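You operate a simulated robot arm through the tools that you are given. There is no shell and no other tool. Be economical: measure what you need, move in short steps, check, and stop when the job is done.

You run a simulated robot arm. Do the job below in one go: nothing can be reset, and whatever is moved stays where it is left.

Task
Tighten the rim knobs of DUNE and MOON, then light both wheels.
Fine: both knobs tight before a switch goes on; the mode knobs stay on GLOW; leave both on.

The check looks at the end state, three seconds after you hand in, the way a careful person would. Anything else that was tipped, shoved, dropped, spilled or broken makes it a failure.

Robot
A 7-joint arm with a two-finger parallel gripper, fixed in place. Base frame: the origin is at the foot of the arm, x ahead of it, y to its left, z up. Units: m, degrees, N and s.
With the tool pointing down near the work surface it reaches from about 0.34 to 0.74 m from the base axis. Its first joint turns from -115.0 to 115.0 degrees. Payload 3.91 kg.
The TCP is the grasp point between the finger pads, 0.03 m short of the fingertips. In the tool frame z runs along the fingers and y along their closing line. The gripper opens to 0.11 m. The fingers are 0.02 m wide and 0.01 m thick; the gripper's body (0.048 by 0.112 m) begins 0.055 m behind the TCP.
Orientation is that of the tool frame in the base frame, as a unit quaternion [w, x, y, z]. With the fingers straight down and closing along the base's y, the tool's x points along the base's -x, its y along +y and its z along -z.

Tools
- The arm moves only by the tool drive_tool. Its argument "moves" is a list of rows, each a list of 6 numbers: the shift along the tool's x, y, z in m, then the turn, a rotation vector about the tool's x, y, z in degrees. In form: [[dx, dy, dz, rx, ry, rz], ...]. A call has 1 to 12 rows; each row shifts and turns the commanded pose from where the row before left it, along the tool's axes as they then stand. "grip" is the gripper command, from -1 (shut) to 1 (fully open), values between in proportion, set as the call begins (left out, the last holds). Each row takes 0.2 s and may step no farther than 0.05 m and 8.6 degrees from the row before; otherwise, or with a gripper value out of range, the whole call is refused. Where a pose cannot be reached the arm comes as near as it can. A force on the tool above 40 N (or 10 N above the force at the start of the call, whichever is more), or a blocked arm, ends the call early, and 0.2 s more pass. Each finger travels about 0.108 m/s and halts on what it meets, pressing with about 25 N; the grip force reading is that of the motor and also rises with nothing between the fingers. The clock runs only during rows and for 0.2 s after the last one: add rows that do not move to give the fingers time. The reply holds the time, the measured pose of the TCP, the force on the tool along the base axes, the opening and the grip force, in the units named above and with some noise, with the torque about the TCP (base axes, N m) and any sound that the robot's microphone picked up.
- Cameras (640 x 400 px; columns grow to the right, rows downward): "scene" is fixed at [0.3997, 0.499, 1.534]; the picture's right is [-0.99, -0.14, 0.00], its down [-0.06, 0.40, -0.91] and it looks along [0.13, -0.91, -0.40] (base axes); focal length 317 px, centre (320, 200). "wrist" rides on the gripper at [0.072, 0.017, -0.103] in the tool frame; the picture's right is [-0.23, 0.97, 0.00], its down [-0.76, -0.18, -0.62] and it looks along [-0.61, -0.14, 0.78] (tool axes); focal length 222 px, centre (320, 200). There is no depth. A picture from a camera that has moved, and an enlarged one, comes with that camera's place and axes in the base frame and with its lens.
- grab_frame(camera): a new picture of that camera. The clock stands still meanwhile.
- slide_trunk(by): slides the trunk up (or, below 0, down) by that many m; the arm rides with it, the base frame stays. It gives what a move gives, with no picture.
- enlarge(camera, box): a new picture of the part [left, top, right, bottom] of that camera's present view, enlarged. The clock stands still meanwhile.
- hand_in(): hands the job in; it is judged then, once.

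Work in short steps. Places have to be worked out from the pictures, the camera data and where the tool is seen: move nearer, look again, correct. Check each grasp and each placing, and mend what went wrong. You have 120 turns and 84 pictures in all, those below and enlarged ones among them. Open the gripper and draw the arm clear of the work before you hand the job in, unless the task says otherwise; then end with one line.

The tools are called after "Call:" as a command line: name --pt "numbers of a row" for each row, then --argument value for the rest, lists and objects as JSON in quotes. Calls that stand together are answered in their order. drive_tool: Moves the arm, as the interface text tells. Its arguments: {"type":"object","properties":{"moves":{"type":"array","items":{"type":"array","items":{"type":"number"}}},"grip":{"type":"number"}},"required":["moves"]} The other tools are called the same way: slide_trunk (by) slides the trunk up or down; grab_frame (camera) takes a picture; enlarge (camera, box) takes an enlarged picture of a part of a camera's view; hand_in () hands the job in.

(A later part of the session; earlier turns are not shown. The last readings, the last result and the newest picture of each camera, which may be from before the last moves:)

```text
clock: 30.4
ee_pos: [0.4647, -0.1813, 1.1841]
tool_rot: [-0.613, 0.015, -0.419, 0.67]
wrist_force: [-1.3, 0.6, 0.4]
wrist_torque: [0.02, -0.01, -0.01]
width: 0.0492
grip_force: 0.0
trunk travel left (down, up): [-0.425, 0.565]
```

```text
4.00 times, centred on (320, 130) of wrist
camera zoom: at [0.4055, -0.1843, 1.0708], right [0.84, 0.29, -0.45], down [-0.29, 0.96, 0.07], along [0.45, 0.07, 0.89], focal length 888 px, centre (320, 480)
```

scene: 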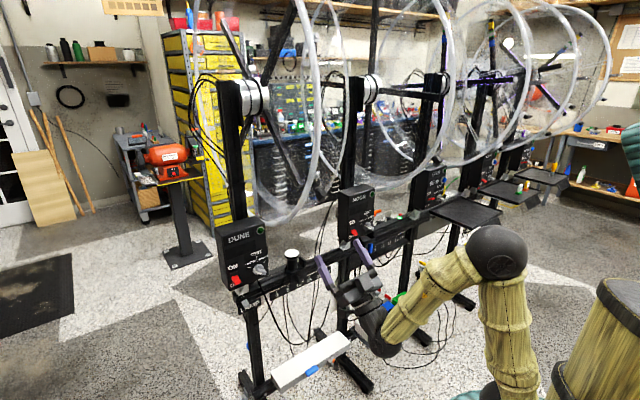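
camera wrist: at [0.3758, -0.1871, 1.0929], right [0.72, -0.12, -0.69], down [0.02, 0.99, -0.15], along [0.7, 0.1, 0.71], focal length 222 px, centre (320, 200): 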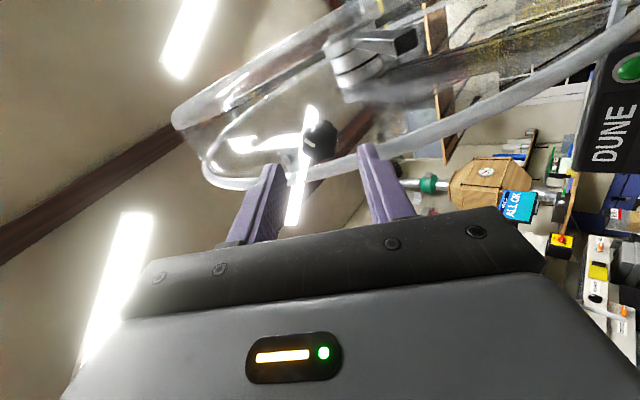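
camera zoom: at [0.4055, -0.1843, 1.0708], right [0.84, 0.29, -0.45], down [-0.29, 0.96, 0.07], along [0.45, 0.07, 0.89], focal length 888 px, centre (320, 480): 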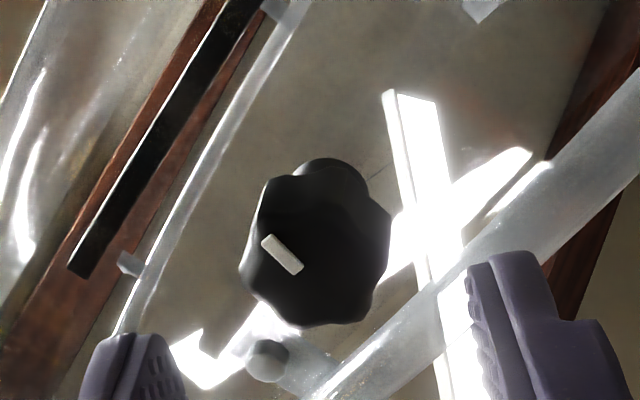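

Pointer clearly advanced (~+55° net). Grip again and turn another ~55°.

Call:
drive_tool --pt "0 0.0 0.01 0 0 0" --pt "0 0 0.01 0 0 0" --pt "0 0 0.01 0 0 0" --pt "0 0 0.01 0 0 0" --pt "0 0 0 0 0 0" --grip -0.22

Call:
drive_tool --pt "0 0 0 0 0 0" --pt "0 0 0 0 0 0" --grip -1

Call:
drive_tool --pt "0 0 0 0 0 7" --pt "0 0 0 0 0 7" --pt "0 0 0 0 0 7" --pt "0 0 0 0 0 7"

Call:
drive_tool --pt "0 0 0 0 0 7" --pt "0 0 0 0 0 7" --pt "0 0 0 0 0 7" --pt "0 0 0 0 0 7"

Call:
enlarge --camera "wrist" --box '[250, 90, 410, 210]'

```text
clock: 31.6
ee_pos: [0.4854, -0.2033, 1.2093]
tool_rot: [-0.614, 0.016, -0.419, 0.669]
wrist_force: [0.1, -0.2, -0.4]
wrist_torque: [-0.03, 0.01, 0.01]
width: 0.0429
grip_force: 0.1
trunk travel left (down, up): [-0.425, 0.565]
```

```text
clock: 32.2
ee_pos: [0.4868, -0.204, 1.2097]
tool_rot: [-0.614, 0.016, -0.417, 0.67]
wrist_force: [-0.1, -1.9, 5.0]
wrist_torque: [0.26, 0.43, 0.19]
width: 0.0318
grip_force: 44.8
trunk travel left (down, up): [-0.425, 0.565]
```

```text
clock: 33.2
ee_pos: [0.4862, -0.2023, 1.2101]
tool_rot: [0.757, 0.087, 0.41, -0.501]
wrist_force: [-7.6, 2.7, -2.1]
wrist_torque: [-0.1, 0.88, -0.09]
width: 0.0305
grip_force: 45.0
trunk travel left (down, up): [-0.425, 0.565]
```

```text
clock: 34.2
ee_pos: [0.4864, -0.2036, 1.2084]
tool_rot: [0.856, 0.182, 0.377, -0.302]
wrist_force: [-1.0, 2.3, -2.6]
wrist_torque: [-0.34, -0.14, -1.11]
width: 0.0294
grip_force: 44.9
trunk travel left (down, up): [-0.425, 0.565]
```

```text
3.33 times, centred on (330, 150) of wrist
camera zoom: at [0.481, -0.1619, 1.0888], right [0.52, 0.82, 0.26], down [-0.85, 0.49, 0.16], along [0.0, -0.3, 0.95], focal length 740 px, centre (287, 367)
```

zoom: 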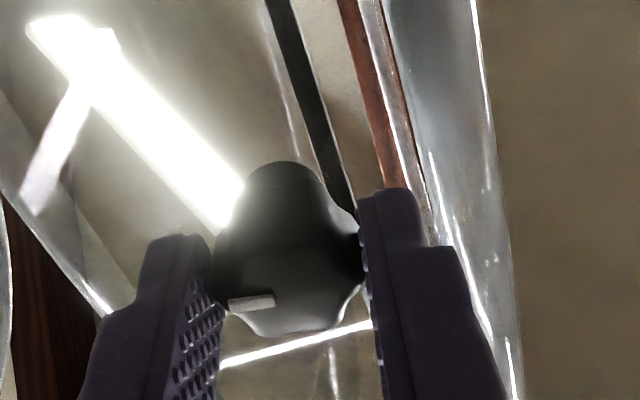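

Pointer unchanged after another 56° of (slipping) turn — the DUNE rim knob is at its stop, tight. Release, withdraw 0.11 m and confirm, then travel along the row to MOON.

Call:
drive_tool --pt "0 0 0 0 0 0" --pt "0 0 0 0 0 0" --pt "0 0 -0.01 0 0 0" --pt "0 0 -0.015 0 0 0" --pt "0 0 -0.025 0 0 0" --pt "0 0 -0.03 0 0 0" --pt "0 0 -0.03 0 0 -7" --grip -0.1

Call:
enlarge --camera "scene" --box '[280, 160, 376, 220]'

Call:
drive_tool --pt "0 -0.03 0 0 0 0" --pt "0 -0.03 0 0 0 0" --pt "0 -0.03 0 0 0 0" --pt "0 -0.03 0 0 0 0" --pt "0 -0.03 0 0 0 0" --pt "0 -0.03 0 0 0 0" --pt "0 0 0 0 0 0"

```text
clock: 35.8
ee_pos: [0.4276, -0.1443, 1.1387]
tool_rot: [0.835, 0.16, 0.387, -0.356]
wrist_force: [0.6, 0.7, 0.2]
wrist_torque: [0.0, 0.01, -0.06]
width: 0.0493
grip_force: 0.1
trunk travel left (down, up): [-0.425, 0.565]
```

```text
6.67 times, centred on (328, 190) of scene
camera zoom: at [0.3997, 0.499, 1.534], right [-0.99, -0.14, 0.0], down [-0.06, 0.4, -0.91], along [0.13, -0.91, -0.4], focal length 2115 px, centre (267, 267)
```

zoom: 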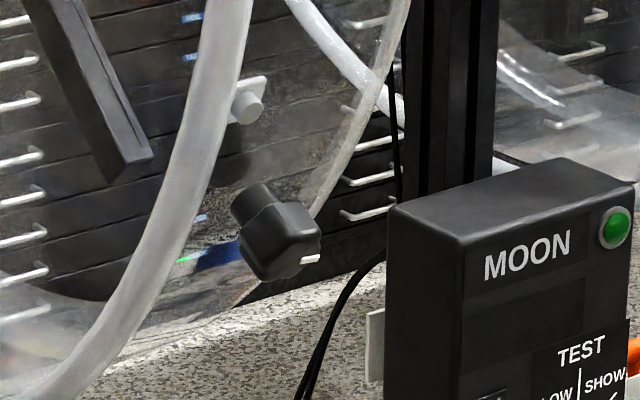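

```text
clock: 37.4
ee_pos: [0.3756, -0.2015, 1.1429]
tool_rot: [0.836, 0.16, 0.388, -0.355]
wrist_force: [0.5, 0.4, 0.6]
wrist_torque: [-0.03, 0.03, 0.0]
width: 0.0496
grip_force: 0.1
out of reach, approached as far as the arm can: row 3, 4, 5, 6
trunk travel left (down, up): [-0.425, 0.565]
```

DUNE's knob is tight (pointer held at new angle). The traverse is blocked by reach near the base, so I lower the trunk 0.2 m and raise the hand back up relative to it.

Call:
slide_trunk --by -0.2

Call:
drive_tool --pt "-0.0228 0 0.0194 0 0 0" --pt "-0.0228 0 0.0194 0 0 0" --pt "-0.0228 0 0.0194 0 0 0" --pt "-0.0228 0 0.0194 0 0 0" --pt "-0.0228 0 0.0194 0 0 0" --pt "0 0 0 0 0 0"

Call:
grab_frame --camera "scene"

```text
clock: 39.6
ee_pos: [0.3748, -0.2021, 0.9431]
tool_rot: [0.836, 0.16, 0.387, -0.355]
wrist_force: [0.5, -0.8, 0.6]
wrist_torque: [0.02, -0.05, 0.01]
width: 0.0497
grip_force: 0.0
trunk travel left (down, up): [-0.225, 0.765]
```

```text
clock: 41.2
ee_pos: [0.4164, -0.2113, 1.0568]
tool_rot: [0.815, 0.156, 0.43, -0.355]
wrist_force: [-0.1, -0.6, -0.1]
wrist_torque: [0.03, 0.01, 0.02]
width: 0.0494
grip_force: 0.2
trunk travel left (down, up): [-0.225, 0.765]
stopped in row 6: the arm was blocked; the commanded pose is now the measured one
```

```text
39 pictures are left
```

scene: 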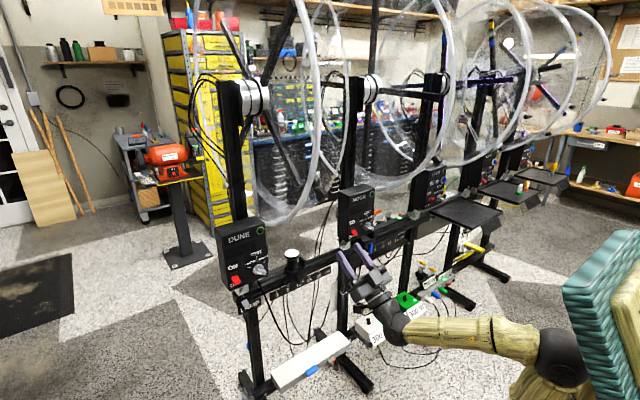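

The arm reports being blocked; I check whether any link is near the boxes below.

Call:
enlarge --camera "scene" --box '[300, 230, 480, 370]'

```text
2.86 times, centred on (390, 300) of scene
camera zoom: at [0.3997, 0.499, 1.534], right [-0.99, -0.14, 0.0], down [-0.06, 0.4, -0.91], along [0.13, -0.91, -0.4], focal length 906 px, centre (120, -86)
```

zoom: 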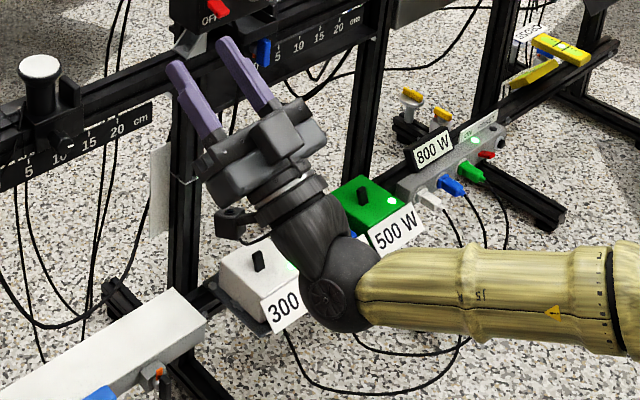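

No contact visible; it's a wrist-roll limit (moving toward MOON uses up positive roll). I roll back -64° here and withdraw a little to regain range.

Call:
drive_tool --pt "0 0 -0.01 0 0 -8" --pt "0 0 -0.01 0 0 -8" --pt "0 0 -0.01 0 0 -8" --pt "0 0 -0.01 0 0 -8" --pt "0 0 0 0 0 -8" --pt "0 0 0 0 0 -8" --pt "0 0 0 0 0 -8" --pt "0 0 0 0 0 -8" --pt "0 0 0 0 0 0"

```text
clock: 43.4
ee_pos: [0.4174, -0.1925, 1.0096]
tool_rot: [-0.492, 0.118, -0.467, 0.725]
wrist_force: [0.2, -0.3, 0.1]
wrist_torque: [0.01, -0.02, 0.0]
width: 0.0495
grip_force: 0.1
trunk travel left (down, up): [-0.225, 0.765]
stopped in row 9: the arm was blocked; the commanded pose is now the measured one
```

Still blocked, likely the folded elbow with the trunk this low. I raise the trunk 0.1 m (hand to z≈1.11, clear of the rim).

Call:
slide_trunk --by 0.1

Call:
drive_tool --pt "0 0 -0.015 0 0 0" --pt "0 0 -0.015 0 0 0" --pt "0 0 -0.015 0 0 0" --pt "0 0 -0.015 0 0 0" --pt "0 0 0 0 0 0"

Call:
grab_frame --camera "scene"

```text
clock: 44.7
ee_pos: [0.4155, -0.1923, 1.1111]
tool_rot: [-0.493, 0.116, -0.466, 0.725]
wrist_force: [-0.3, 0.8, 0.5]
wrist_torque: [-0.01, 0.02, -0.01]
width: 0.0494
grip_force: 0.1
trunk travel left (down, up): [-0.325, 0.665]
```

```text
clock: 46.1
ee_pos: [0.3941, -0.1633, 1.0526]
tool_rot: [-0.473, 0.144, -0.489, 0.719]
wrist_force: [0.3, 0.0, 0.2]
wrist_torque: [0.04, 0.03, 0.0]
width: 0.0494
grip_force: 0.0
trunk travel left (down, up): [-0.325, 0.665]
stopped in row 5: the arm was blocked; the commanded pose is now the measured one
```

```text
37 pictures are left
```

scene: 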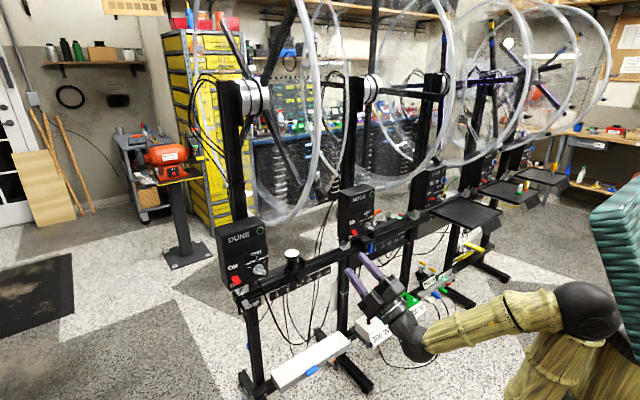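

The wrist gets too near the base with this up-tilt. I'll level the tool first (roll ≈ -90°), then traverse lower and farther out, in front of the boxes, below the wheels.

Call:
drive_tool --pt "0 0 0.01 -7 0 0" --pt "0 0 0.01 -7 0 0" --pt "0 0 0.01 -7 0 0" --pt "0 0 0.01 -7 0 0" --pt "0 0 0 0 0 0"

Call:
slide_trunk --by 0.1

```text
clock: 47.5
ee_pos: [0.4453, -0.1928, 1.0057]
tool_rot: [0.402, -0.262, 0.658, -0.58]
wrist_force: [-0.1, 0.5, 0.1]
wrist_torque: [0.04, 0.05, 0.03]
width: 0.0493
grip_force: 0.1
out of reach, approached as far as the arm can: row 2, 3
trunk travel left (down, up): [-0.325, 0.665]
stopped in row 5: the arm was blocked; the commanded pose is now the measured one
```

```text
clock: 48.8
ee_pos: [0.4482, -0.1925, 1.1107]
tool_rot: [0.409, -0.255, 0.65, -0.588]
wrist_force: [0.4, -0.4, -0.5]
wrist_torque: [0.02, 0.0, -0.01]
width: 0.0493
grip_force: 0.1
trunk travel left (down, up): [-0.425, 0.565]
```

Level now. Correct azimuth to -45°, roll to -90°, drop a bit to z≈1.06 and traverse half-way along the row.

Call:
drive_tool --pt "0 0.025 0 0 5.5 -6.5" --pt "0 0.025 0 0 5.5 -6.5" --pt "0.03 0 0 0 0 0" --pt "0.03 0 0 0 0 0" --pt "0.03 0 0 0 0 0" --pt "0.03 0 0 0 0 0" --pt "0 0 0 0 0 0"

```text
clock: 50.4
ee_pos: [0.3727, -0.2714, 1.0522]
tool_rot: [0.272, -0.274, 0.656, -0.649]
wrist_force: [0.3, 0.1, -0.6]
wrist_torque: [0.01, 0.0, 0.0]
width: 0.0491
grip_force: 0.0
trunk travel left (down, up): [-0.425, 0.565]
```

Smooth. Continue the traverse to below the MOON knob (u +0.34).

Call:
drive_tool --pt "0.034 0 0 0 0 0" --pt "0.034 0 0 0 0 0" --pt "0.034 0 0 0 0 0" --pt "0.034 0 0 0 0 0" --pt "0.034 0 0 0 0 0" --pt "0 0 0 0 0 0"

Call:
drive_tool --pt "0.034 0 0 0 0 0" --pt "0.034 0 0 0 0 0" --pt "0.034 0 0 0 0 0" --pt "0.034 0 0 0 0 0" --pt "0.034 0 0 0 0 0" --pt "0 0 0 0 0 0"

Call:
grab_frame --camera "scene"

```text
clock: 51.8
ee_pos: [0.3762, -0.326, 1.0633]
tool_rot: [0.26, -0.281, 0.657, -0.65]
wrist_force: [0.1, -0.5, -0.8]
wrist_torque: [0.04, 0.01, 0.03]
width: 0.0495
grip_force: 0.1
out of reach, approached as far as the arm can: row 1, 2, 3, 4, 5
trunk travel left (down, up): [-0.425, 0.565]
```

```text
clock: 53.2
ee_pos: [0.384, -0.3686, 1.1074]
tool_rot: [0.263, -0.276, 0.656, -0.652]
wrist_force: [-0.4, 0.6, 0.6]
wrist_torque: [-0.01, -0.01, 0.02]
width: 0.0496
grip_force: 0.0
out of reach, approached as far as the arm can: row 1, 2, 3, 4, 5
trunk travel left (down, up): [-0.425, 0.565]
```

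```text
36 pictures are left
```

scene: 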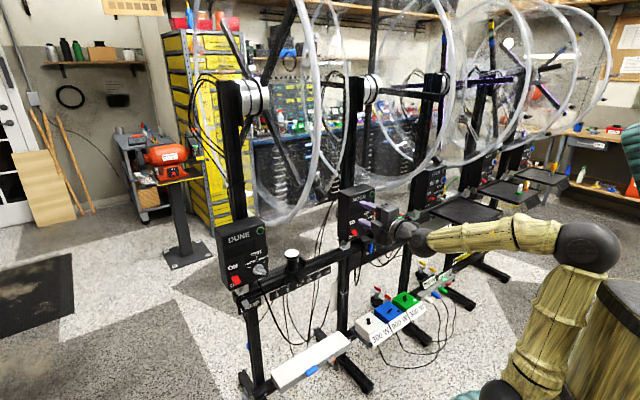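

The arm's wrist wound up on the way in, limiting it. I go back, and re-route: point the tool down, swing to MOON's azimuth, then tilt up in the arm's own plane there.

Call:
drive_tool --pt "-0.034 0 0 0 0 0" --pt "-0.034 0 0 0 0 0" --pt "-0.034 0 0 0 0 0" --pt "-0.034 0 0 0 0 0" --pt "-0.034 0 0 0 0 0" --pt "-0.034 0 0 0 0 0" --pt "-0.034 0 0 0 0 0" --pt "-0.034 0 0 0 0 0" --pt "-0.034 0 0 0 0 0" --pt "-0.034 0 0 0 0 0" --pt "-0.034 0 0 0 0 0" --pt "0 0 0 0 0 0"

```text
clock: 55.8
ee_pos: [0.6385, -0.1054, 1.1154]
tool_rot: [0.277, -0.269, 0.653, -0.652]
wrist_force: [-0.5, 0.2, 1.1]
wrist_torque: [-0.04, 0.01, -0.02]
width: 0.0495
grip_force: 0.0
trunk travel left (down, up): [-0.425, 0.565]
```

Position (0.64,-0.11,1.115), clear. I back away from the row and tilt the tool down.

Call:
drive_tool --pt "0 0 -0.04 0 0 0" --pt "0 0 -0.04 0 0 0" --pt "0 0 -0.04 -8 0 0" --pt "0 0 0 -8 0 0" --pt "0 0 0 -8 0 0" --pt "0 0 0 -8 0 0" --pt "0 0 0 -8 0 0" --pt "0 0 0 -8 0 0" --pt "0 0 0 -8 0 0" --pt "0 0 0 -8 0 0" --pt "0 0 0 -8 0 0" --pt "0 0 0 0 0 0"

```text
clock: 58.4
ee_pos: [0.5528, -0.023, 1.1151]
tool_rot: [0.065, -0.382, 0.911, -0.142]
wrist_force: [-0.6, 0.2, 0.1]
wrist_torque: [0.0, 0.01, -0.07]
width: 0.0494
grip_force: 0.0
trunk travel left (down, up): [-0.425, 0.565]
```

Finish tilting to straight down and yaw so the tool's x points back to the base.

Call:
drive_tool --pt "0 0 0 -8 0 0" --pt "0 0 0 -8 0 0" --pt "0 0 0 0 0 8" --pt "0 0 0 0 0 8" --pt "0 0 0 0 0 8" --pt "0 0 0 0 0 8" --pt "0 0 0 0 0 8" --pt "0 0 0 0 0 8" --pt "0 0 0 0 0 0"

```text
clock: 60.4
ee_pos: [0.5523, -0.0227, 1.1148]
tool_rot: [0.017, 0.023, 1.0, -0.009]
wrist_force: [-0.5, 0.1, 0.4]
wrist_torque: [-0.01, 0.02, 0.02]
width: 0.0495
grip_force: 0.1
trunk travel left (down, up): [-0.425, 0.565]
```

Tool is straight down. Draw in to r≈0.40 and lower to z≈0.955 so the hand passes clear below/before the wheels, then swing -72° around the base.

Call:
drive_tool --pt "0.03 0 0.032 0 0 0" --pt "0.03 0 0.032 0 0 0" --pt "0.03 0 0.032 0 0 0" --pt "0.03 0 0.032 0 0 0" --pt "0.03 0 0.032 0 0 0" --pt "0 0 0 0 0 0"

Call:
drive_tool --pt "0.0022 -0.0418 0 0 0 6" --pt "0.0022 -0.0418 0 0 0 6" --pt "0.0022 -0.0418 0 0 0 6" --pt "0.0022 -0.0418 0 0 0 6" --pt "0.0022 -0.0418 0 0 0 6" --pt "0.0022 -0.0418 0 0 0 6" --pt "0.0022 -0.0418 0 0 0 6" --pt "0.0022 -0.0418 0 0 0 6" --pt "0.0022 -0.0418 0 0 0 6" --pt "0.0022 -0.0418 0 0 0 6" --pt "0.0022 -0.0418 0 0 0 6" --pt "0.0022 -0.0418 0 0 0 6"

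Call:
grab_frame --camera "scene"

```text
clock: 61.8
ee_pos: [0.4086, -0.017, 0.9523]
tool_rot: [0.017, 0.021, 1.0, -0.009]
wrist_force: [-0.8, -1.0, -0.5]
wrist_torque: [0.0, -0.03, -0.01]
width: 0.0496
grip_force: 0.1
trunk travel left (down, up): [-0.425, 0.565]
```

```text
clock: 64.4
ee_pos: [0.1155, -0.388, 0.9461]
tool_rot: [0.02, 0.606, 0.795, 0.003]
wrist_force: [1.0, -0.1, -0.5]
wrist_torque: [0.0, 0.02, 0.01]
width: 0.0498
grip_force: 0.1
trunk travel left (down, up): [-0.425, 0.565]
```

```text
35 pictures are left
```

scene: 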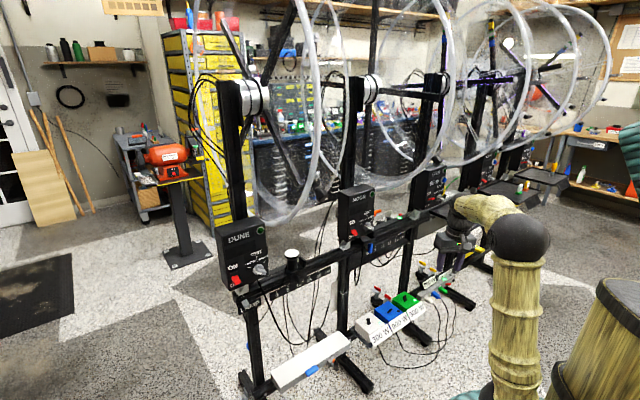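

Now at azimuth -73° with an unwound wrist. Tilt up in this plane to horizontal while moving out 0.12 m.

Call:
drive_tool --pt "-0.02 0 0 0 -8 0" --pt "-0.0198 0 0.0028 0 -8 0" --pt "-0.0192 0 0.0055 0 -8 0" --pt "-0.0183 0 0.0081 0 -8 0" --pt "-0.017 0 0.0106 0 -8 0" --pt "-0.0153 0 0.0129 0 -8 0" --pt "0 0 0 0 -8 0" --pt "0 0 0 0 -8 0" --pt "0 0 0 0 -8 0" --pt "0 0 0 0 -8 0" --pt "0 0 0 0 -8 0" --pt "0 0 0 0 0 0"

```text
clock: 67.0
ee_pos: [0.1548, -0.5, 0.9509]
tool_rot: [0.538, 0.462, 0.6, -0.37]
wrist_force: [-0.1, 0.6, -0.8]
wrist_torque: [-0.02, 0.03, 0.03]
width: 0.0494
grip_force: 0.0
out of reach, approached as far as the arm can: row 7, 8
trunk travel left (down, up): [-0.425, 0.565]
```

Now yaw +27° to the row normal and pitch up ~49° while rising toward the stand-off below MOON's knob.

Call:
drive_tool --pt "-0.018 0 0 -6.75 0 0" --pt "-0.018 0 0 -6.75 0 0" --pt "-0.018 0 0 -6.75 0 0" --pt "-0.018 0 0 -6.75 0 0" --pt "-0.016 0 -0.01 0 -8 0" --pt "-0.016 0 -0.01 0 -8 0" --pt "-0.016 0 -0.008 0 -8 0" --pt "-0.016 0 -0.005 0 -8 0" --pt "-0.016 0 -0.002 0 -8 0" --pt "-0.016 0 0 0 -8 0" --pt "0 0 0 0 0 0"

Call:
grab_frame --camera "wrist"

```text
clock: 69.4
ee_pos: [0.1077, -0.4765, 1.1084]
tool_rot: [0.849, 0.206, 0.356, -0.333]
wrist_force: [0.8, -0.6, 0.9]
wrist_torque: [0.01, 0.03, -0.01]
width: 0.0497
grip_force: 0.0
trunk travel left (down, up): [-0.425, 0.565]
```

```text
34 pictures are left
camera wrist: at [0.1096, -0.4349, 0.9888], right [0.57, 0.77, 0.28], down [-0.82, 0.56, 0.13], along [-0.06, -0.3, 0.95], focal length 222 px, centre (320, 200)
```

wrist: 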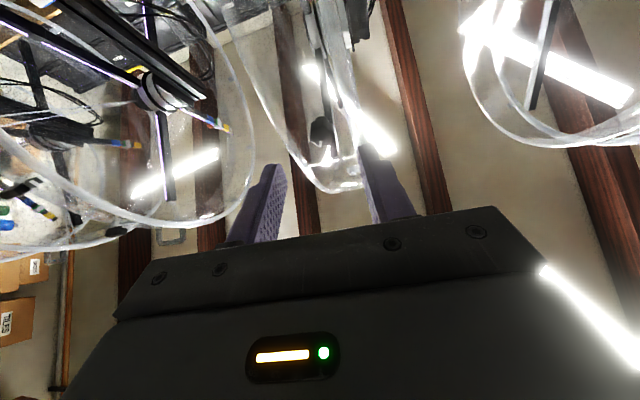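

MOON's knob is right ahead and reachable. Fix small angle errors, centre (x -29 mm, y -12 mm), approach, then roll back -56° to have turning range.

Call:
drive_tool --pt "0 0 0 -4.5 1.6 0" --pt "-0.015 -0.006 0 0 0 0" --pt "-0.014 -0.006 0.02 0 0 0" --pt "0 0 0.03 0 0 -8" --pt "0 0 0.01 0 0 -8" --pt "0 0 0 0 0 -8" --pt "0 0 0 0 0 -8" --pt "0 0 0 0 0 -8" --pt "0 0 0 0 0 -8" --pt "0 0 0 0 0 -8" --pt "0 0 0 0 0 0"

Call:
enlarge --camera "wrist" --box '[240, 60, 400, 180]'

```text
clock: 71.8
ee_pos: [0.1193, -0.5072, 1.1676]
tool_rot: [-0.603, 0.021, -0.418, 0.679]
wrist_force: [-0.1, -0.3, -0.4]
wrist_torque: [0.01, -0.03, 0.02]
width: 0.0494
grip_force: 0.0
trunk travel left (down, up): [-0.425, 0.565]
```

```text
3.33 times, centred on (320, 120) of wrist
camera zoom: at [0.0561, -0.5108, 1.0576], right [0.84, 0.27, -0.47], down [-0.27, 0.96, 0.06], along [0.47, 0.07, 0.88], focal length 740 px, centre (320, 467)
```

zoom: 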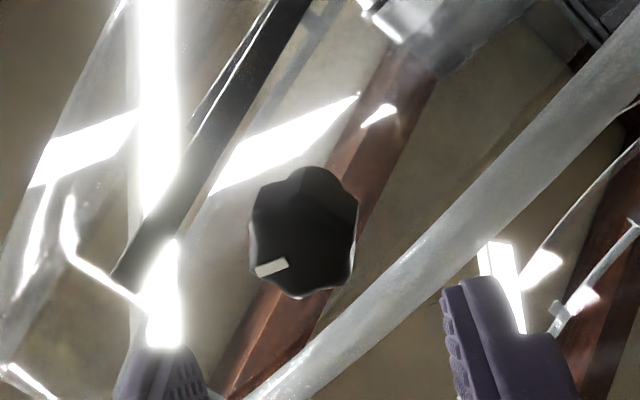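

Nearly centred; cap face ≈80 mm ahead. Advance 32 mm with a 2 mm y correction, and re-check.

Call:
drive_tool --pt "0 -0.002 0.01 0 0 0" --pt "0 0 0.011 0 0 0" --pt "0 0 0.011 0 0 0" --pt "0 0 0 0 0 0" --grip -0.18

Call:
enlarge --camera "wrist" --box '[240, 80, 400, 200]'

```text
clock: 72.8
ee_pos: [0.133, -0.5253, 1.1914]
tool_rot: [-0.604, 0.022, -0.418, 0.678]
wrist_force: [-0.1, -0.5, 0.3]
wrist_torque: [-0.02, -0.01, -0.03]
width: 0.0448
grip_force: 0.1
trunk travel left (down, up): [-0.425, 0.565]
```

```text
3.33 times, centred on (320, 140) of wrist
camera zoom: at [0.0715, -0.5282, 1.0797], right [0.84, 0.27, -0.47], down [-0.27, 0.96, 0.06], along [0.47, 0.07, 0.88], focal length 740 px, centre (320, 400)
```

zoom: 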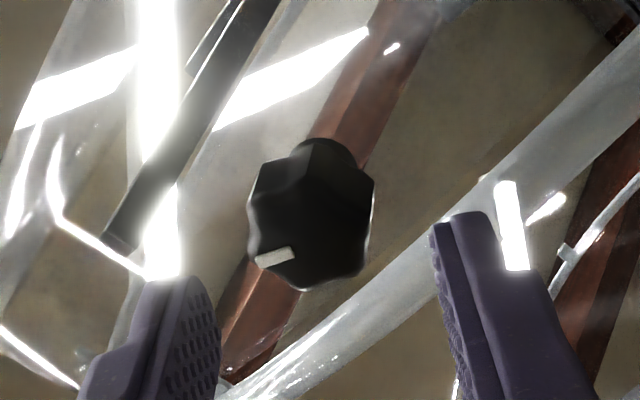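

Cap face ≈42 mm ahead, centred. Advance 29 mm, grip and turn clockwise in steps.

Call:
drive_tool --pt "0.001 -0.0005 0.0075 0 0 0" --pt "0 0 0.0075 0 0 0" --pt "0 0 0.007 0 0 0" --pt "0 0 0.007 0 0 0" --pt "0 0 0 0 0 0" --grip -0.2

Call:
drive_tool --pt "0 0 0 0 0 0" --pt "0 0 0 0 0 0" --grip -1

Call:
drive_tool --pt "0 0 0 0 0 7" --pt "0 0 0 0 0 7" --pt "0 0 0 0 0 7" --pt "0 0 0 0 0 7"

Call:
enlarge --camera "wrist" --box '[250, 90, 410, 210]'

```text
clock: 74.0
ee_pos: [0.1474, -0.5411, 1.2096]
tool_rot: [-0.604, 0.021, -0.418, 0.678]
wrist_force: [0.0, 0.3, -0.3]
wrist_torque: [-0.01, 0.02, -0.01]
width: 0.0439
grip_force: 0.1
trunk travel left (down, up): [-0.425, 0.565]
```

```text
clock: 74.6
ee_pos: [0.148, -0.541, 1.2102]
tool_rot: [-0.604, 0.023, -0.417, 0.679]
wrist_force: [-1.7, -6.6, 12.6]
wrist_torque: [0.42, 0.38, -0.01]
width: 0.0312
grip_force: 44.9
trunk travel left (down, up): [-0.425, 0.565]
```

```text
clock: 75.6
ee_pos: [0.1463, -0.5397, 1.2097]
tool_rot: [0.75, 0.082, 0.41, -0.513]
wrist_force: [-8.9, -1.2, 9.2]
wrist_torque: [0.35, 0.28, -0.14]
width: 0.03
grip_force: 45.3
trunk travel left (down, up): [-0.425, 0.565]
```

```text
3.33 times, centred on (330, 150) of wrist
camera zoom: at [0.1145, -0.5276, 1.0875], right [0.78, 0.61, -0.13], down [-0.59, 0.79, 0.18], along [0.21, -0.06, 0.97], focal length 740 px, centre (287, 367)
```

zoom: 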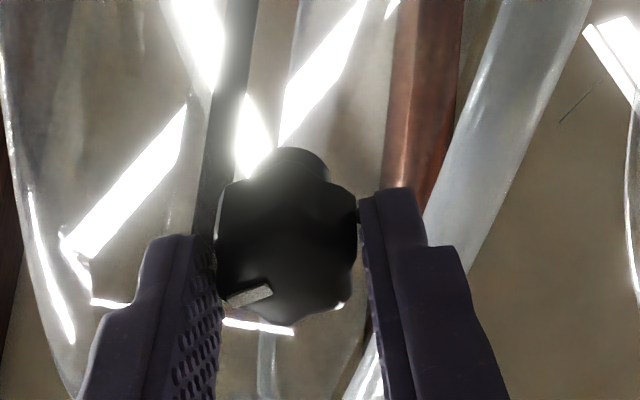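

Knob follows the hand. Keep turning.

Call:
drive_tool --pt "0 0 0 0 0 7" --pt "0 0 0 0 0 7" --pt "0 0 0 0 0 7" --pt "0 0 0 0 0 7"

Call:
drive_tool --pt "0 0 0 0 0 7" --pt "0 0 0 0 0 7" --pt "0 0 0 0 0 7" --pt "0 0 0 0 0 7"

Call:
enlarge --camera "wrist" --box '[250, 90, 410, 210]'

```text
clock: 76.6
ee_pos: [0.1457, -0.5414, 1.2101]
tool_rot: [0.851, 0.178, 0.379, -0.316]
wrist_force: [-11.2, 0.3, 4.5]
wrist_torque: [0.11, -0.82, -1.15]
width: 0.029
grip_force: 45.3
trunk travel left (down, up): [-0.425, 0.565]
```

```text
clock: 77.6
ee_pos: [0.146, -0.5412, 1.2085]
tool_rot: [0.902, 0.265, 0.325, -0.099]
wrist_force: [-10.5, 0.7, -1.8]
wrist_torque: [-0.34, -0.17, -1.16]
width: 0.0307
grip_force: 45.0
trunk travel left (down, up): [-0.425, 0.565]
```

```text
3.33 times, centred on (330, 150) of wrist
camera zoom: at [0.1527, -0.4715, 1.1026], right [0.17, 0.82, 0.55], down [-0.98, 0.19, 0.01], along [-0.1, -0.54, 0.84], focal length 740 px, centre (287, 367)
```

zoom: 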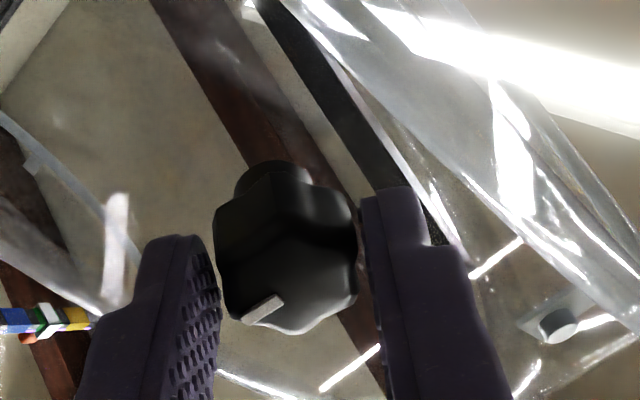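

Axis torque again ~0.84 N·m. Turn 21° more to confirm that it's at the stop (pointer would stay in the world).

Call:
drive_tool --pt "0 0 0 0 0 7" --pt "0 0 0 0 0 7" --pt "0 0 0 0 0 7" --pt "0 0 0 0 0 0"

Call:
enlarge --camera "wrist" --box '[250, 90, 410, 210]'

```text
clock: 78.6
ee_pos: [0.1487, -0.5414, 1.209]
tool_rot: [0.905, 0.319, 0.273, 0.068]
wrist_force: [-4.6, 10.1, -15.2]
wrist_torque: [0.38, 0.17, -0.3]
width: 0.031
grip_force: 45.0
trunk travel left (down, up): [-0.425, 0.565]
```

```text
3.33 times, centred on (330, 150) of wrist
camera zoom: at [0.1545, -0.4503, 1.1197], right [-0.14, 0.7, 0.7], down [-0.99, -0.03, -0.17], along [-0.1, -0.71, 0.69], focal length 740 px, centre (287, 367)
```

zoom: 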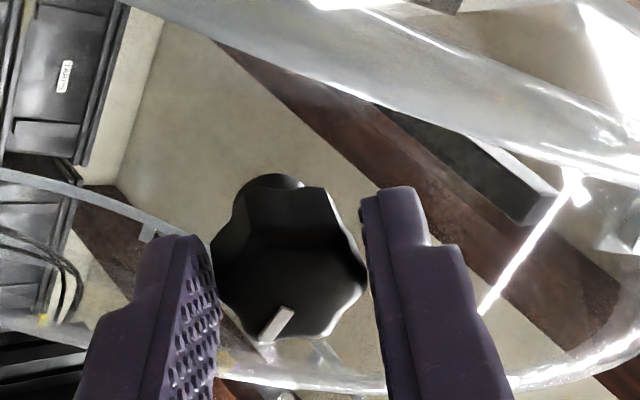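

Pointer stayed at the same world angle as DUNE's stop (hand slipped) — MOON's knob is tight. Release, withdraw and un-roll.

Call:
drive_tool --pt "0 0 0 0 0 0" --pt "0 0 0 0 0 0" --pt "0 0 -0.01 0 0 0" --pt "0 0 -0.02 0 0 0" --pt "0 0 -0.03 0 0 0" --pt "0 0 -0.04 0 0 0" --pt "0 0 0 0 0 0" --grip -0.1

Call:
enlarge --camera "wrist" --box '[240, 60, 400, 180]'

Call:
drive_tool --pt "0 0 0 0 0 -8" --pt "0 0 0 0 0 -8" --pt "0 0 0 0 0 -8" --pt "0 0 0 0 0 -8" --pt "0 0 0 0 0 -8" --pt "0 0 0 0 0 -8" --pt "0 0 0 0 0 -6" --pt "0 0 0 0 0 0" --grip -1

```text
clock: 80.2
ee_pos: [0.0954, -0.487, 1.144]
tool_rot: [0.906, 0.319, 0.272, 0.065]
wrist_force: [0.1, 0.2, -0.9]
wrist_torque: [0.01, -0.03, 0.03]
width: 0.0496
grip_force: 0.1
trunk travel left (down, up): [-0.425, 0.565]
```

```text
3.33 times, centred on (320, 120) of wrist
camera zoom: at [0.1011, -0.3973, 1.055], right [-0.14, 0.7, 0.7], down [-0.99, -0.03, -0.17], along [-0.1, -0.71, 0.69], focal length 740 px, centre (320, 467)
```

zoom: 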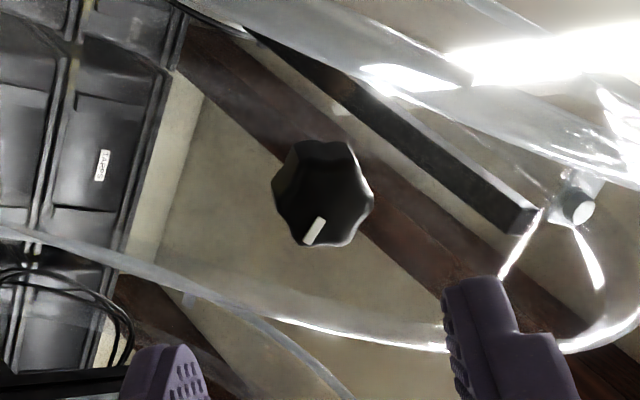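

```text
clock: 82.0
ee_pos: [0.0941, -0.4872, 1.1434]
tool_rot: [0.836, 0.161, 0.388, -0.353]
wrist_force: [-0.4, 0.3, -0.2]
wrist_torque: [-0.02, 0.02, 0.0]
width: 0.0
grip_force: 25.0
trunk travel left (down, up): [-0.425, 0.565]
```

Knob pointer stays. Now level the tool while lowering and sliding toward MOON's switch (u 0.10), to z≈0.9.

Call:
drive_tool --pt "0.024 0.02 -0.018 0 8 0" --pt "0.0265 0.02 -0.014 0 8 0" --pt "0.028 0.02 -0.01 0 8 0" --pt "0.029 0.02 0.014 0 8 0" --pt "0.03 0.02 0.018 0 8 0" --pt "0.03 0.025 0.02 0 0 0" --pt "0.03 0.025 0.02 0 0 0" --pt "0.03 0.025 0.02 0 0 0" --pt "0 0 0 0 0 0"

Call:
grab_frame --camera "wrist"

Call:
grab_frame --camera "scene"

```text
clock: 84.0
ee_pos: [0.2983, -0.4454, 0.9133]
tool_rot: [0.654, 0.271, 0.651, -0.275]
wrist_force: [0.0, 1.1, 0.3]
wrist_torque: [-0.04, -0.06, -0.02]
width: 0.0001
grip_force: 25.2
trunk travel left (down, up): [-0.425, 0.565]
```

```text
27 pictures are left
camera wrist: at [0.2364, -0.3594, 0.8402], right [0.7, 0.68, 0.22], down [-0.56, 0.33, 0.76], along [0.45, -0.65, 0.61], focal length 222 px, centre (320, 200)
```

wrist: 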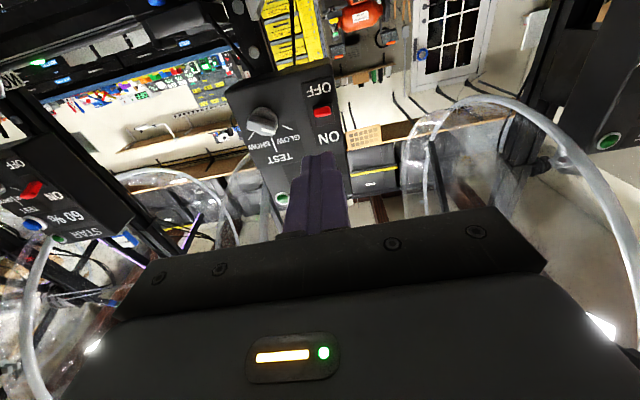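

```text
26 pictures are left
```

scene: 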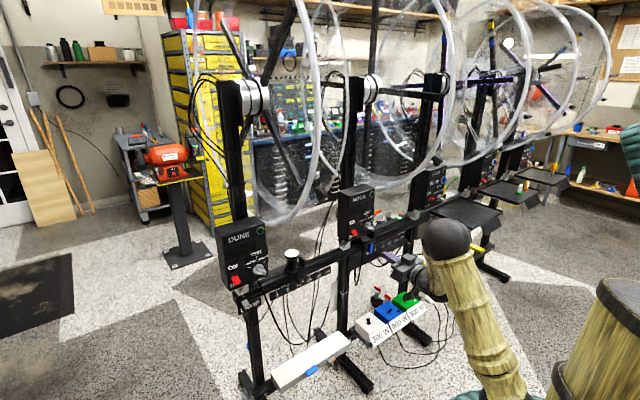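

The switch is directly ahead. Zoom for tab extents and what is below it.

Call:
enlarge --camera "wrist" --box '[260, 50, 380, 170]'

Call:
enlarge --camera "scene" --box '[330, 200, 410, 260]'

```text
3.33 times, centred on (320, 110) of wrist
camera zoom: at [0.2364, -0.3594, 0.8402], right [0.7, 0.68, 0.22], down [-0.56, 0.33, 0.76], along [0.45, -0.65, 0.61], focal length 740 px, centre (320, 500)
```

zoom: 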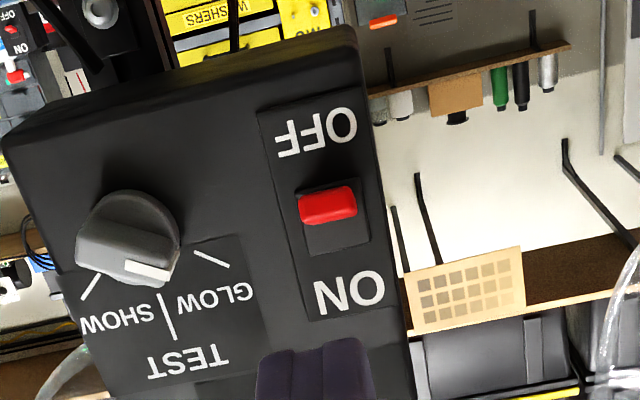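

```text
6.67 times, centred on (370, 230) of scene
camera zoom: at [0.3997, 0.499, 1.534], right [-0.99, -0.14, 0.0], down [-0.06, 0.4, -0.91], along [0.13, -0.91, -0.4], focal length 2115 px, centre (-13, 0)
```

zoom: 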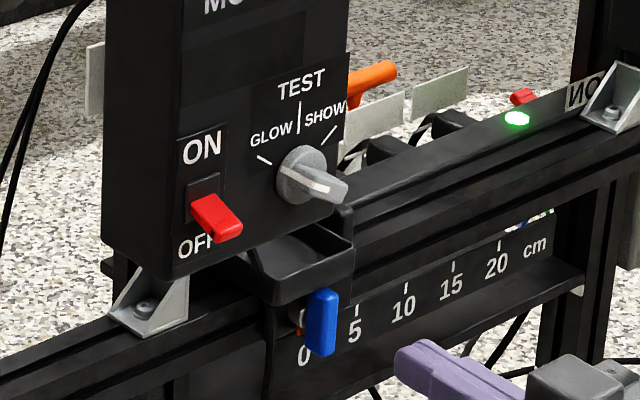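

Mode knobs point at GLOW (bar parallel to that tick). The lever sticks out and down; I'll slide the closed fingertips under it: lower 18 mm, advance 0.135 m.

Call:
drive_tool --pt "0.018 0 0 0 0 0" --pt "0 0 0.035 0 0 0" --pt "0 0 0.035 0 0 0" --pt "0 0 0.03 0 0 0" --pt "0 0 0.015 0 0 0" --pt "0 0 0 0 0 0"

Call:
enlarge --camera "scene" --box '[330, 200, 410, 260]'

Call:
enlarge --camera "wrist" --box '[240, 70, 400, 190]'

```text
clock: 85.4
ee_pos: [0.3781, -0.5273, 0.8963]
tool_rot: [0.653, 0.272, 0.65, -0.278]
wrist_force: [0.1, 0.4, 0.1]
wrist_torque: [0.03, 0.01, 0.05]
width: 0.0
grip_force: 25.2
trunk travel left (down, up): [-0.425, 0.565]
```

```text
6.67 times, centred on (370, 230) of scene
camera zoom: at [0.3997, 0.499, 1.534], right [-0.99, -0.14, 0.0], down [-0.06, 0.4, -0.91], along [0.13, -0.91, -0.4], focal length 2115 px, centre (-13, 0)
```

zoom: 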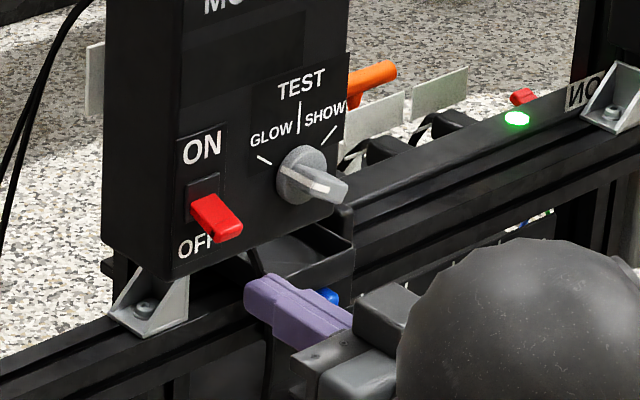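

```text
3.33 times, centred on (320, 130) of wrist
camera zoom: at [0.3171, -0.4422, 0.8235], right [0.7, 0.68, 0.22], down [-0.56, 0.33, 0.76], along [0.45, -0.65, 0.61], focal length 740 px, centre (320, 433)
```

zoom: 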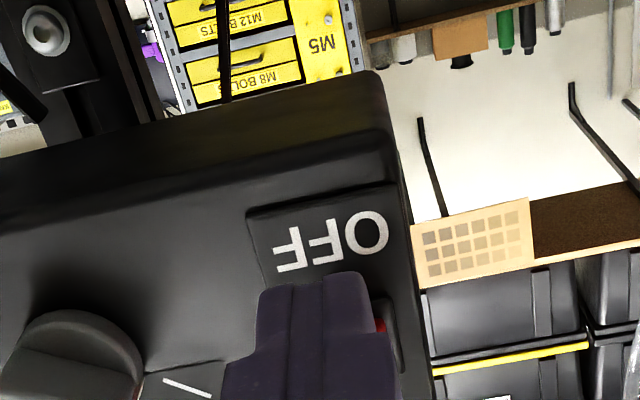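

Fingers sit just below/before the lever. Advance 22 mm beneath it, shift 3 mm, then lift in small steps.

Call:
drive_tool --pt "0 0.003 0.011 0 0 0" --pt "0 0 0.011 0 0 0" --pt "0 0 0 0 0 0"

Call:
drive_tool --pt "-0.008 0 0 0 0 0" --pt "-0.008 0 0 0 0 0" --pt "-0.008 0 0 0 0 0" --pt "0 0 0 0 0 0"

Call:
enlarge --camera "scene" --box '[330, 200, 410, 260]'

```text
clock: 86.2
ee_pos: [0.3957, -0.5422, 0.8961]
tool_rot: [0.654, 0.271, 0.65, -0.276]
wrist_force: [-0.5, -0.2, -0.1]
wrist_torque: [0.0, -0.02, 0.0]
width: 0.0
grip_force: 24.7
trunk travel left (down, up): [-0.425, 0.565]
```

```text
clock: 87.2
ee_pos: [0.3911, -0.5389, 0.9225]
tool_rot: [0.654, 0.272, 0.649, -0.277]
wrist_force: [-22.9, 28.7, -3.9]
wrist_torque: [-0.11, -0.09, 0.3]
width: 0.0002
grip_force: 24.4
trunk travel left (down, up): [-0.425, 0.565]
```

```text
6.67 times, centred on (370, 230) of scene
camera zoom: at [0.3997, 0.499, 1.534], right [-0.99, -0.14, 0.0], down [-0.06, 0.4, -0.91], along [0.13, -0.91, -0.4], focal length 2115 px, centre (-13, 0)
```

zoom: 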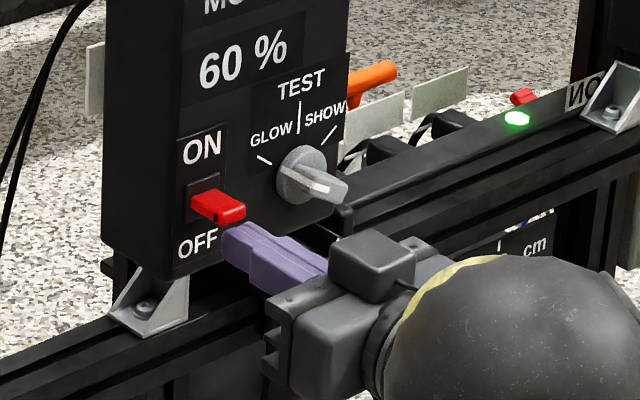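

The display shows "60 %": MOON has switched on, though the tip is pressed (36 N). Back straight off and look.

Call:
drive_tool --pt "0 0 -0.01 0 0 0" --pt "0 0 -0.03 0 0 0" --pt "0 0 -0.03 0 0 0" --pt "0 0 -0.03 0 0 0" --pt "0 0 0 0 0 0"

Call:
grab_frame --camera "scene"

Call:
enlarge --camera "scene" --box '[330, 180, 410, 240]'

```text
clock: 88.4
ee_pos: [0.3243, -0.4682, 0.922]
tool_rot: [0.654, 0.271, 0.651, -0.276]
wrist_force: [-1.1, 0.6, -0.3]
wrist_torque: [0.01, -0.01, 0.03]
width: 0.0
grip_force: 25.1
trunk travel left (down, up): [-0.425, 0.565]
```

```text
20 pictures are left
```

scene: 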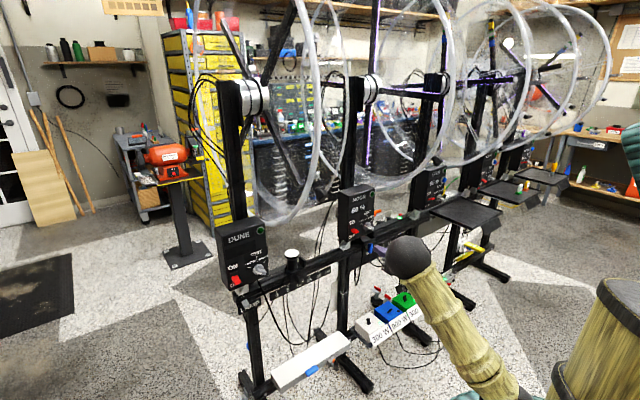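

```text
6.67 times, centred on (370, 210) of scene
camera zoom: at [0.3997, 0.499, 1.534], right [-0.99, -0.14, 0.0], down [-0.06, 0.4, -0.91], along [0.13, -0.91, -0.4], focal length 2115 px, centre (-13, 133)
```

zoom: 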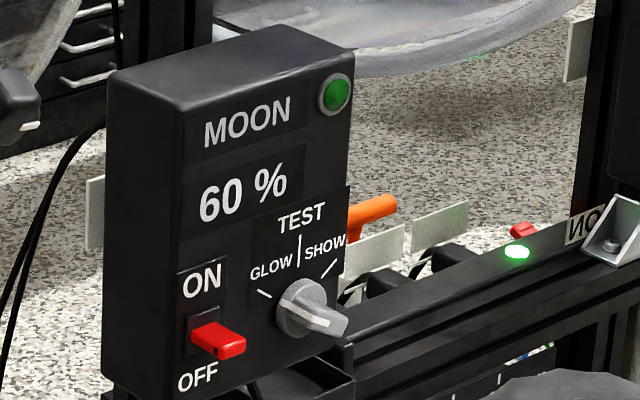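

MOON is on (display 60 %, spokes glowing, lever like STAR's). Now traverse to DUNE's switch: 0.47 m along +y of the tool, at safe distance in front.

Call:
drive_tool --pt "0.01 0.03 -0.015 0 0 0" --pt "0.012 0.04 -0.015 0 0 0" --pt "0 0.04 0 0 0 0" --pt "0 0.04 0 0 0 0" --pt "0 0.04 0 0 0 0" --pt "0 0.04 0 0 0 0" --pt "0 0 0 0 0 0"

```text
clock: 90.0
ee_pos: [0.3597, -0.392, 0.8982]
tool_rot: [0.654, 0.27, 0.651, -0.275]
wrist_force: [-0.7, 0.2, 0.1]
wrist_torque: [-0.03, 0.03, -0.01]
width: 0.0
grip_force: 25.1
out of reach, approached as far as the arm can: row 3, 4, 5, 6
trunk travel left (down, up): [-0.425, 0.565]
```

Wrist range again limits. I tilt to point down while backing off, swing round, and level again at DUNE's azimuth.

Call:
drive_tool --pt "0 0 -0.012 0 8 0" --pt "0.0017 0 -0.0119 0 8 0" --pt "0.0033 0 -0.0115 0 8 0" --pt "0.0049 0 -0.011 0 8 0" --pt "0.0064 0 -0.0102 0 8 0" --pt "0.0077 0 -0.0092 0 8 0" --pt "0.0089 0 -0.008 0 8 0" --pt "0.01 0 -0.0067 0 8 0" --pt "0.0108 0 -0.0053 0 8 0" --pt "0.0114 0 -0.0037 0 8 0" --pt "0.0118 0 -0.002 0 8 0" --pt "0 0 0 0 0 0"

```text
clock: 92.6
ee_pos: [0.2679, -0.2984, 0.8967]
tool_rot: [0.017, 0.386, 0.922, -0.01]
wrist_force: [0.3, 0.7, 0.1]
wrist_torque: [-0.01, 0.0, 0.01]
width: 0.0001
grip_force: 24.9
trunk travel left (down, up): [-0.425, 0.565]
```

Tool down at azimuth -48°. Swing +30° and then tilt up to level in that plane.

Call:
drive_tool --pt "0.0022 0.0418 0 0 0 -6" --pt "0.0022 0.0418 0 0 0 -6" --pt "0.0022 0.0418 0 0 0 -6" --pt "0.0022 0.0418 0 0 0 -6" --pt "0.0022 0.0418 0 0 0 -6" --pt "0 0 0 0 0 0"

Call:
drive_tool --pt "-0.02 0 0 0 -8 0" --pt "-0.0198 0 0.0028 0 -8 0" --pt "-0.0192 0 0.0055 0 -8 0" --pt "-0.0183 0 0.0081 0 -8 0" --pt "-0.017 0 0.0106 0 -8 0" --pt "-0.0153 0 0.0129 0 -8 0" --pt "0 0 0 0 -8 0" --pt "0 0 0 0 -8 0" --pt "0 0 0 0 -8 0" --pt "0 0 0 0 -8 0" --pt "0 0 0 0 -8 0" --pt "0 0 0 0 0 0"

```text
clock: 94.0
ee_pos: [0.3725, -0.1197, 0.8935]
tool_rot: [0.015, 0.134, 0.991, -0.015]
wrist_force: [-0.6, 0.0, -0.3]
wrist_torque: [0.0, 0.02, 0.03]
width: 0.0
grip_force: 24.8
trunk travel left (down, up): [-0.425, 0.565]
```

```text
clock: 96.6
ee_pos: [0.502, -0.1556, 0.9132]
tool_rot: [0.663, 0.091, 0.739, -0.084]
wrist_force: [-1.2, -0.1, -0.3]
wrist_torque: [-0.02, -0.01, 0.05]
width: 0.0
grip_force: 24.4
out of reach, approached as far as the arm can: row 6, 7, 8, 10, 11
trunk travel left (down, up): [-0.425, 0.565]
```

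Level, azimuth -14°. Move out to in front of DUNE's switch and yaw -31° to face it.

Call:
drive_tool --pt "0 0.0185 0.03 0 0 0" --pt "0 0.0185 0.03 0 0 0" --pt "0 0.0185 0.03 0 0 0" --pt "0 0.0185 0.03 0 0 0" --pt "0 0 0 7.75 0 0" --pt "0 0 0 7.75 0 0" --pt "0 0 0 7.75 0 0" --pt "0 0 0 7.75 0 0" --pt "0 0 0 0 -6 0" --pt "0 0 0 0 0 0"

Call:
grab_frame --camera "wrist"

```text
clock: 98.8
ee_pos: [0.5118, -0.1444, 1.0179]
tool_rot: [0.649, 0.249, 0.656, -0.293]
wrist_force: [0.2, -0.1, 0.8]
wrist_torque: [-0.01, 0.01, -0.02]
width: 0.0002
grip_force: 24.3
out of reach, approached as far as the arm can: row 1, 2, 3, 4, 5, 6, 7, 8, 9
trunk travel left (down, up): [-0.425, 0.565]
```

```text
18 pictures are left
camera wrist: at [0.4485, -0.0625, 0.9442], right [0.7, 0.7, 0.17], down [-0.54, 0.36, 0.76], along [0.47, -0.62, 0.63], focal length 222 px, centre (320, 200)
```

wrist: 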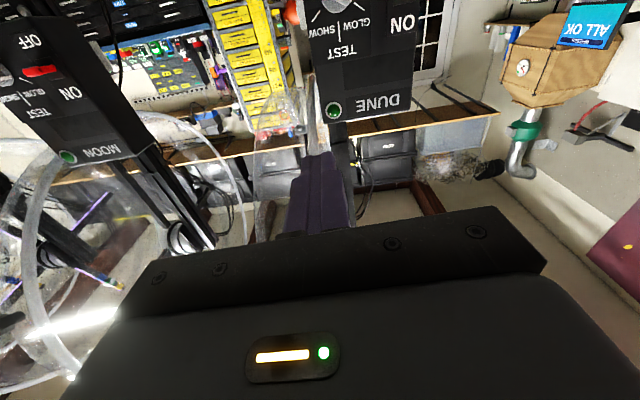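

Orientation is right but height is clamped at 1.018. I lower the trunk 0.12 m instead, then shift sideways.

Call:
slide_trunk --by -0.12

Call:
drive_tool --pt "0 0.03 0.01 0 0 0" --pt "0 0.03 0.01 0 0 0" --pt "0 0.03 0.01 0 0 0" --pt "0 0.02 0.02 0 0 0" --pt "0 0 0 0 0 0"

```text
clock: 100.3
ee_pos: [0.5123, -0.1453, 0.8982]
tool_rot: [0.649, 0.249, 0.657, -0.292]
wrist_force: [-1.0, 0.4, -0.8]
wrist_torque: [-0.01, 0.01, -0.03]
width: 0.0
grip_force: 25.2
trunk travel left (down, up): [-0.305, 0.685]
```

```text
clock: 101.5
ee_pos: [0.5443, -0.1385, 0.9477]
tool_rot: [0.649, 0.249, 0.657, -0.291]
wrist_force: [-0.1, -0.5, -0.1]
wrist_torque: [0.0, 0.03, 0.02]
width: 0.0
grip_force: 25.1
out of reach, approached as far as the arm can: row 1, 2, 3, 4
trunk travel left (down, up): [-0.305, 0.685]
```

This wrist branch is limited. I go back to tool-down, keep the -45° tool heading, then tilt up sideways as I did the first time (that branch reached here).

Call:
drive_tool --pt "0 0 -0.012 0 8 0" --pt "0.0017 0 -0.0119 0 8 0" --pt "0.0033 0 -0.0115 0 8 0" --pt "0.0049 0 -0.011 0 8 0" --pt "0.0064 0 -0.0102 0 8 0" --pt "0.0077 0 -0.0092 0 8 0" --pt "0.0089 0 -0.008 0 8 0" --pt "0.01 0 -0.0067 0 8 0" --pt "0.0108 0 -0.0053 0 8 0" --pt "0.0114 0 -0.0037 0 8 0" --pt "0.0118 0 -0.002 0 8 0" --pt "0 0 0 0 0 0"

```text
clock: 104.1
ee_pos: [0.4735, -0.0451, 0.9317]
tool_rot: [0.118, 0.361, 0.92, -0.097]
wrist_force: [-0.5, -8.6, 0.0]
wrist_torque: [0.68, 0.02, 0.1]
width: 0.0001
grip_force: 24.9
out of reach, approached as far as the arm can: row 9, 10, 11
trunk travel left (down, up): [-0.305, 0.685]
```

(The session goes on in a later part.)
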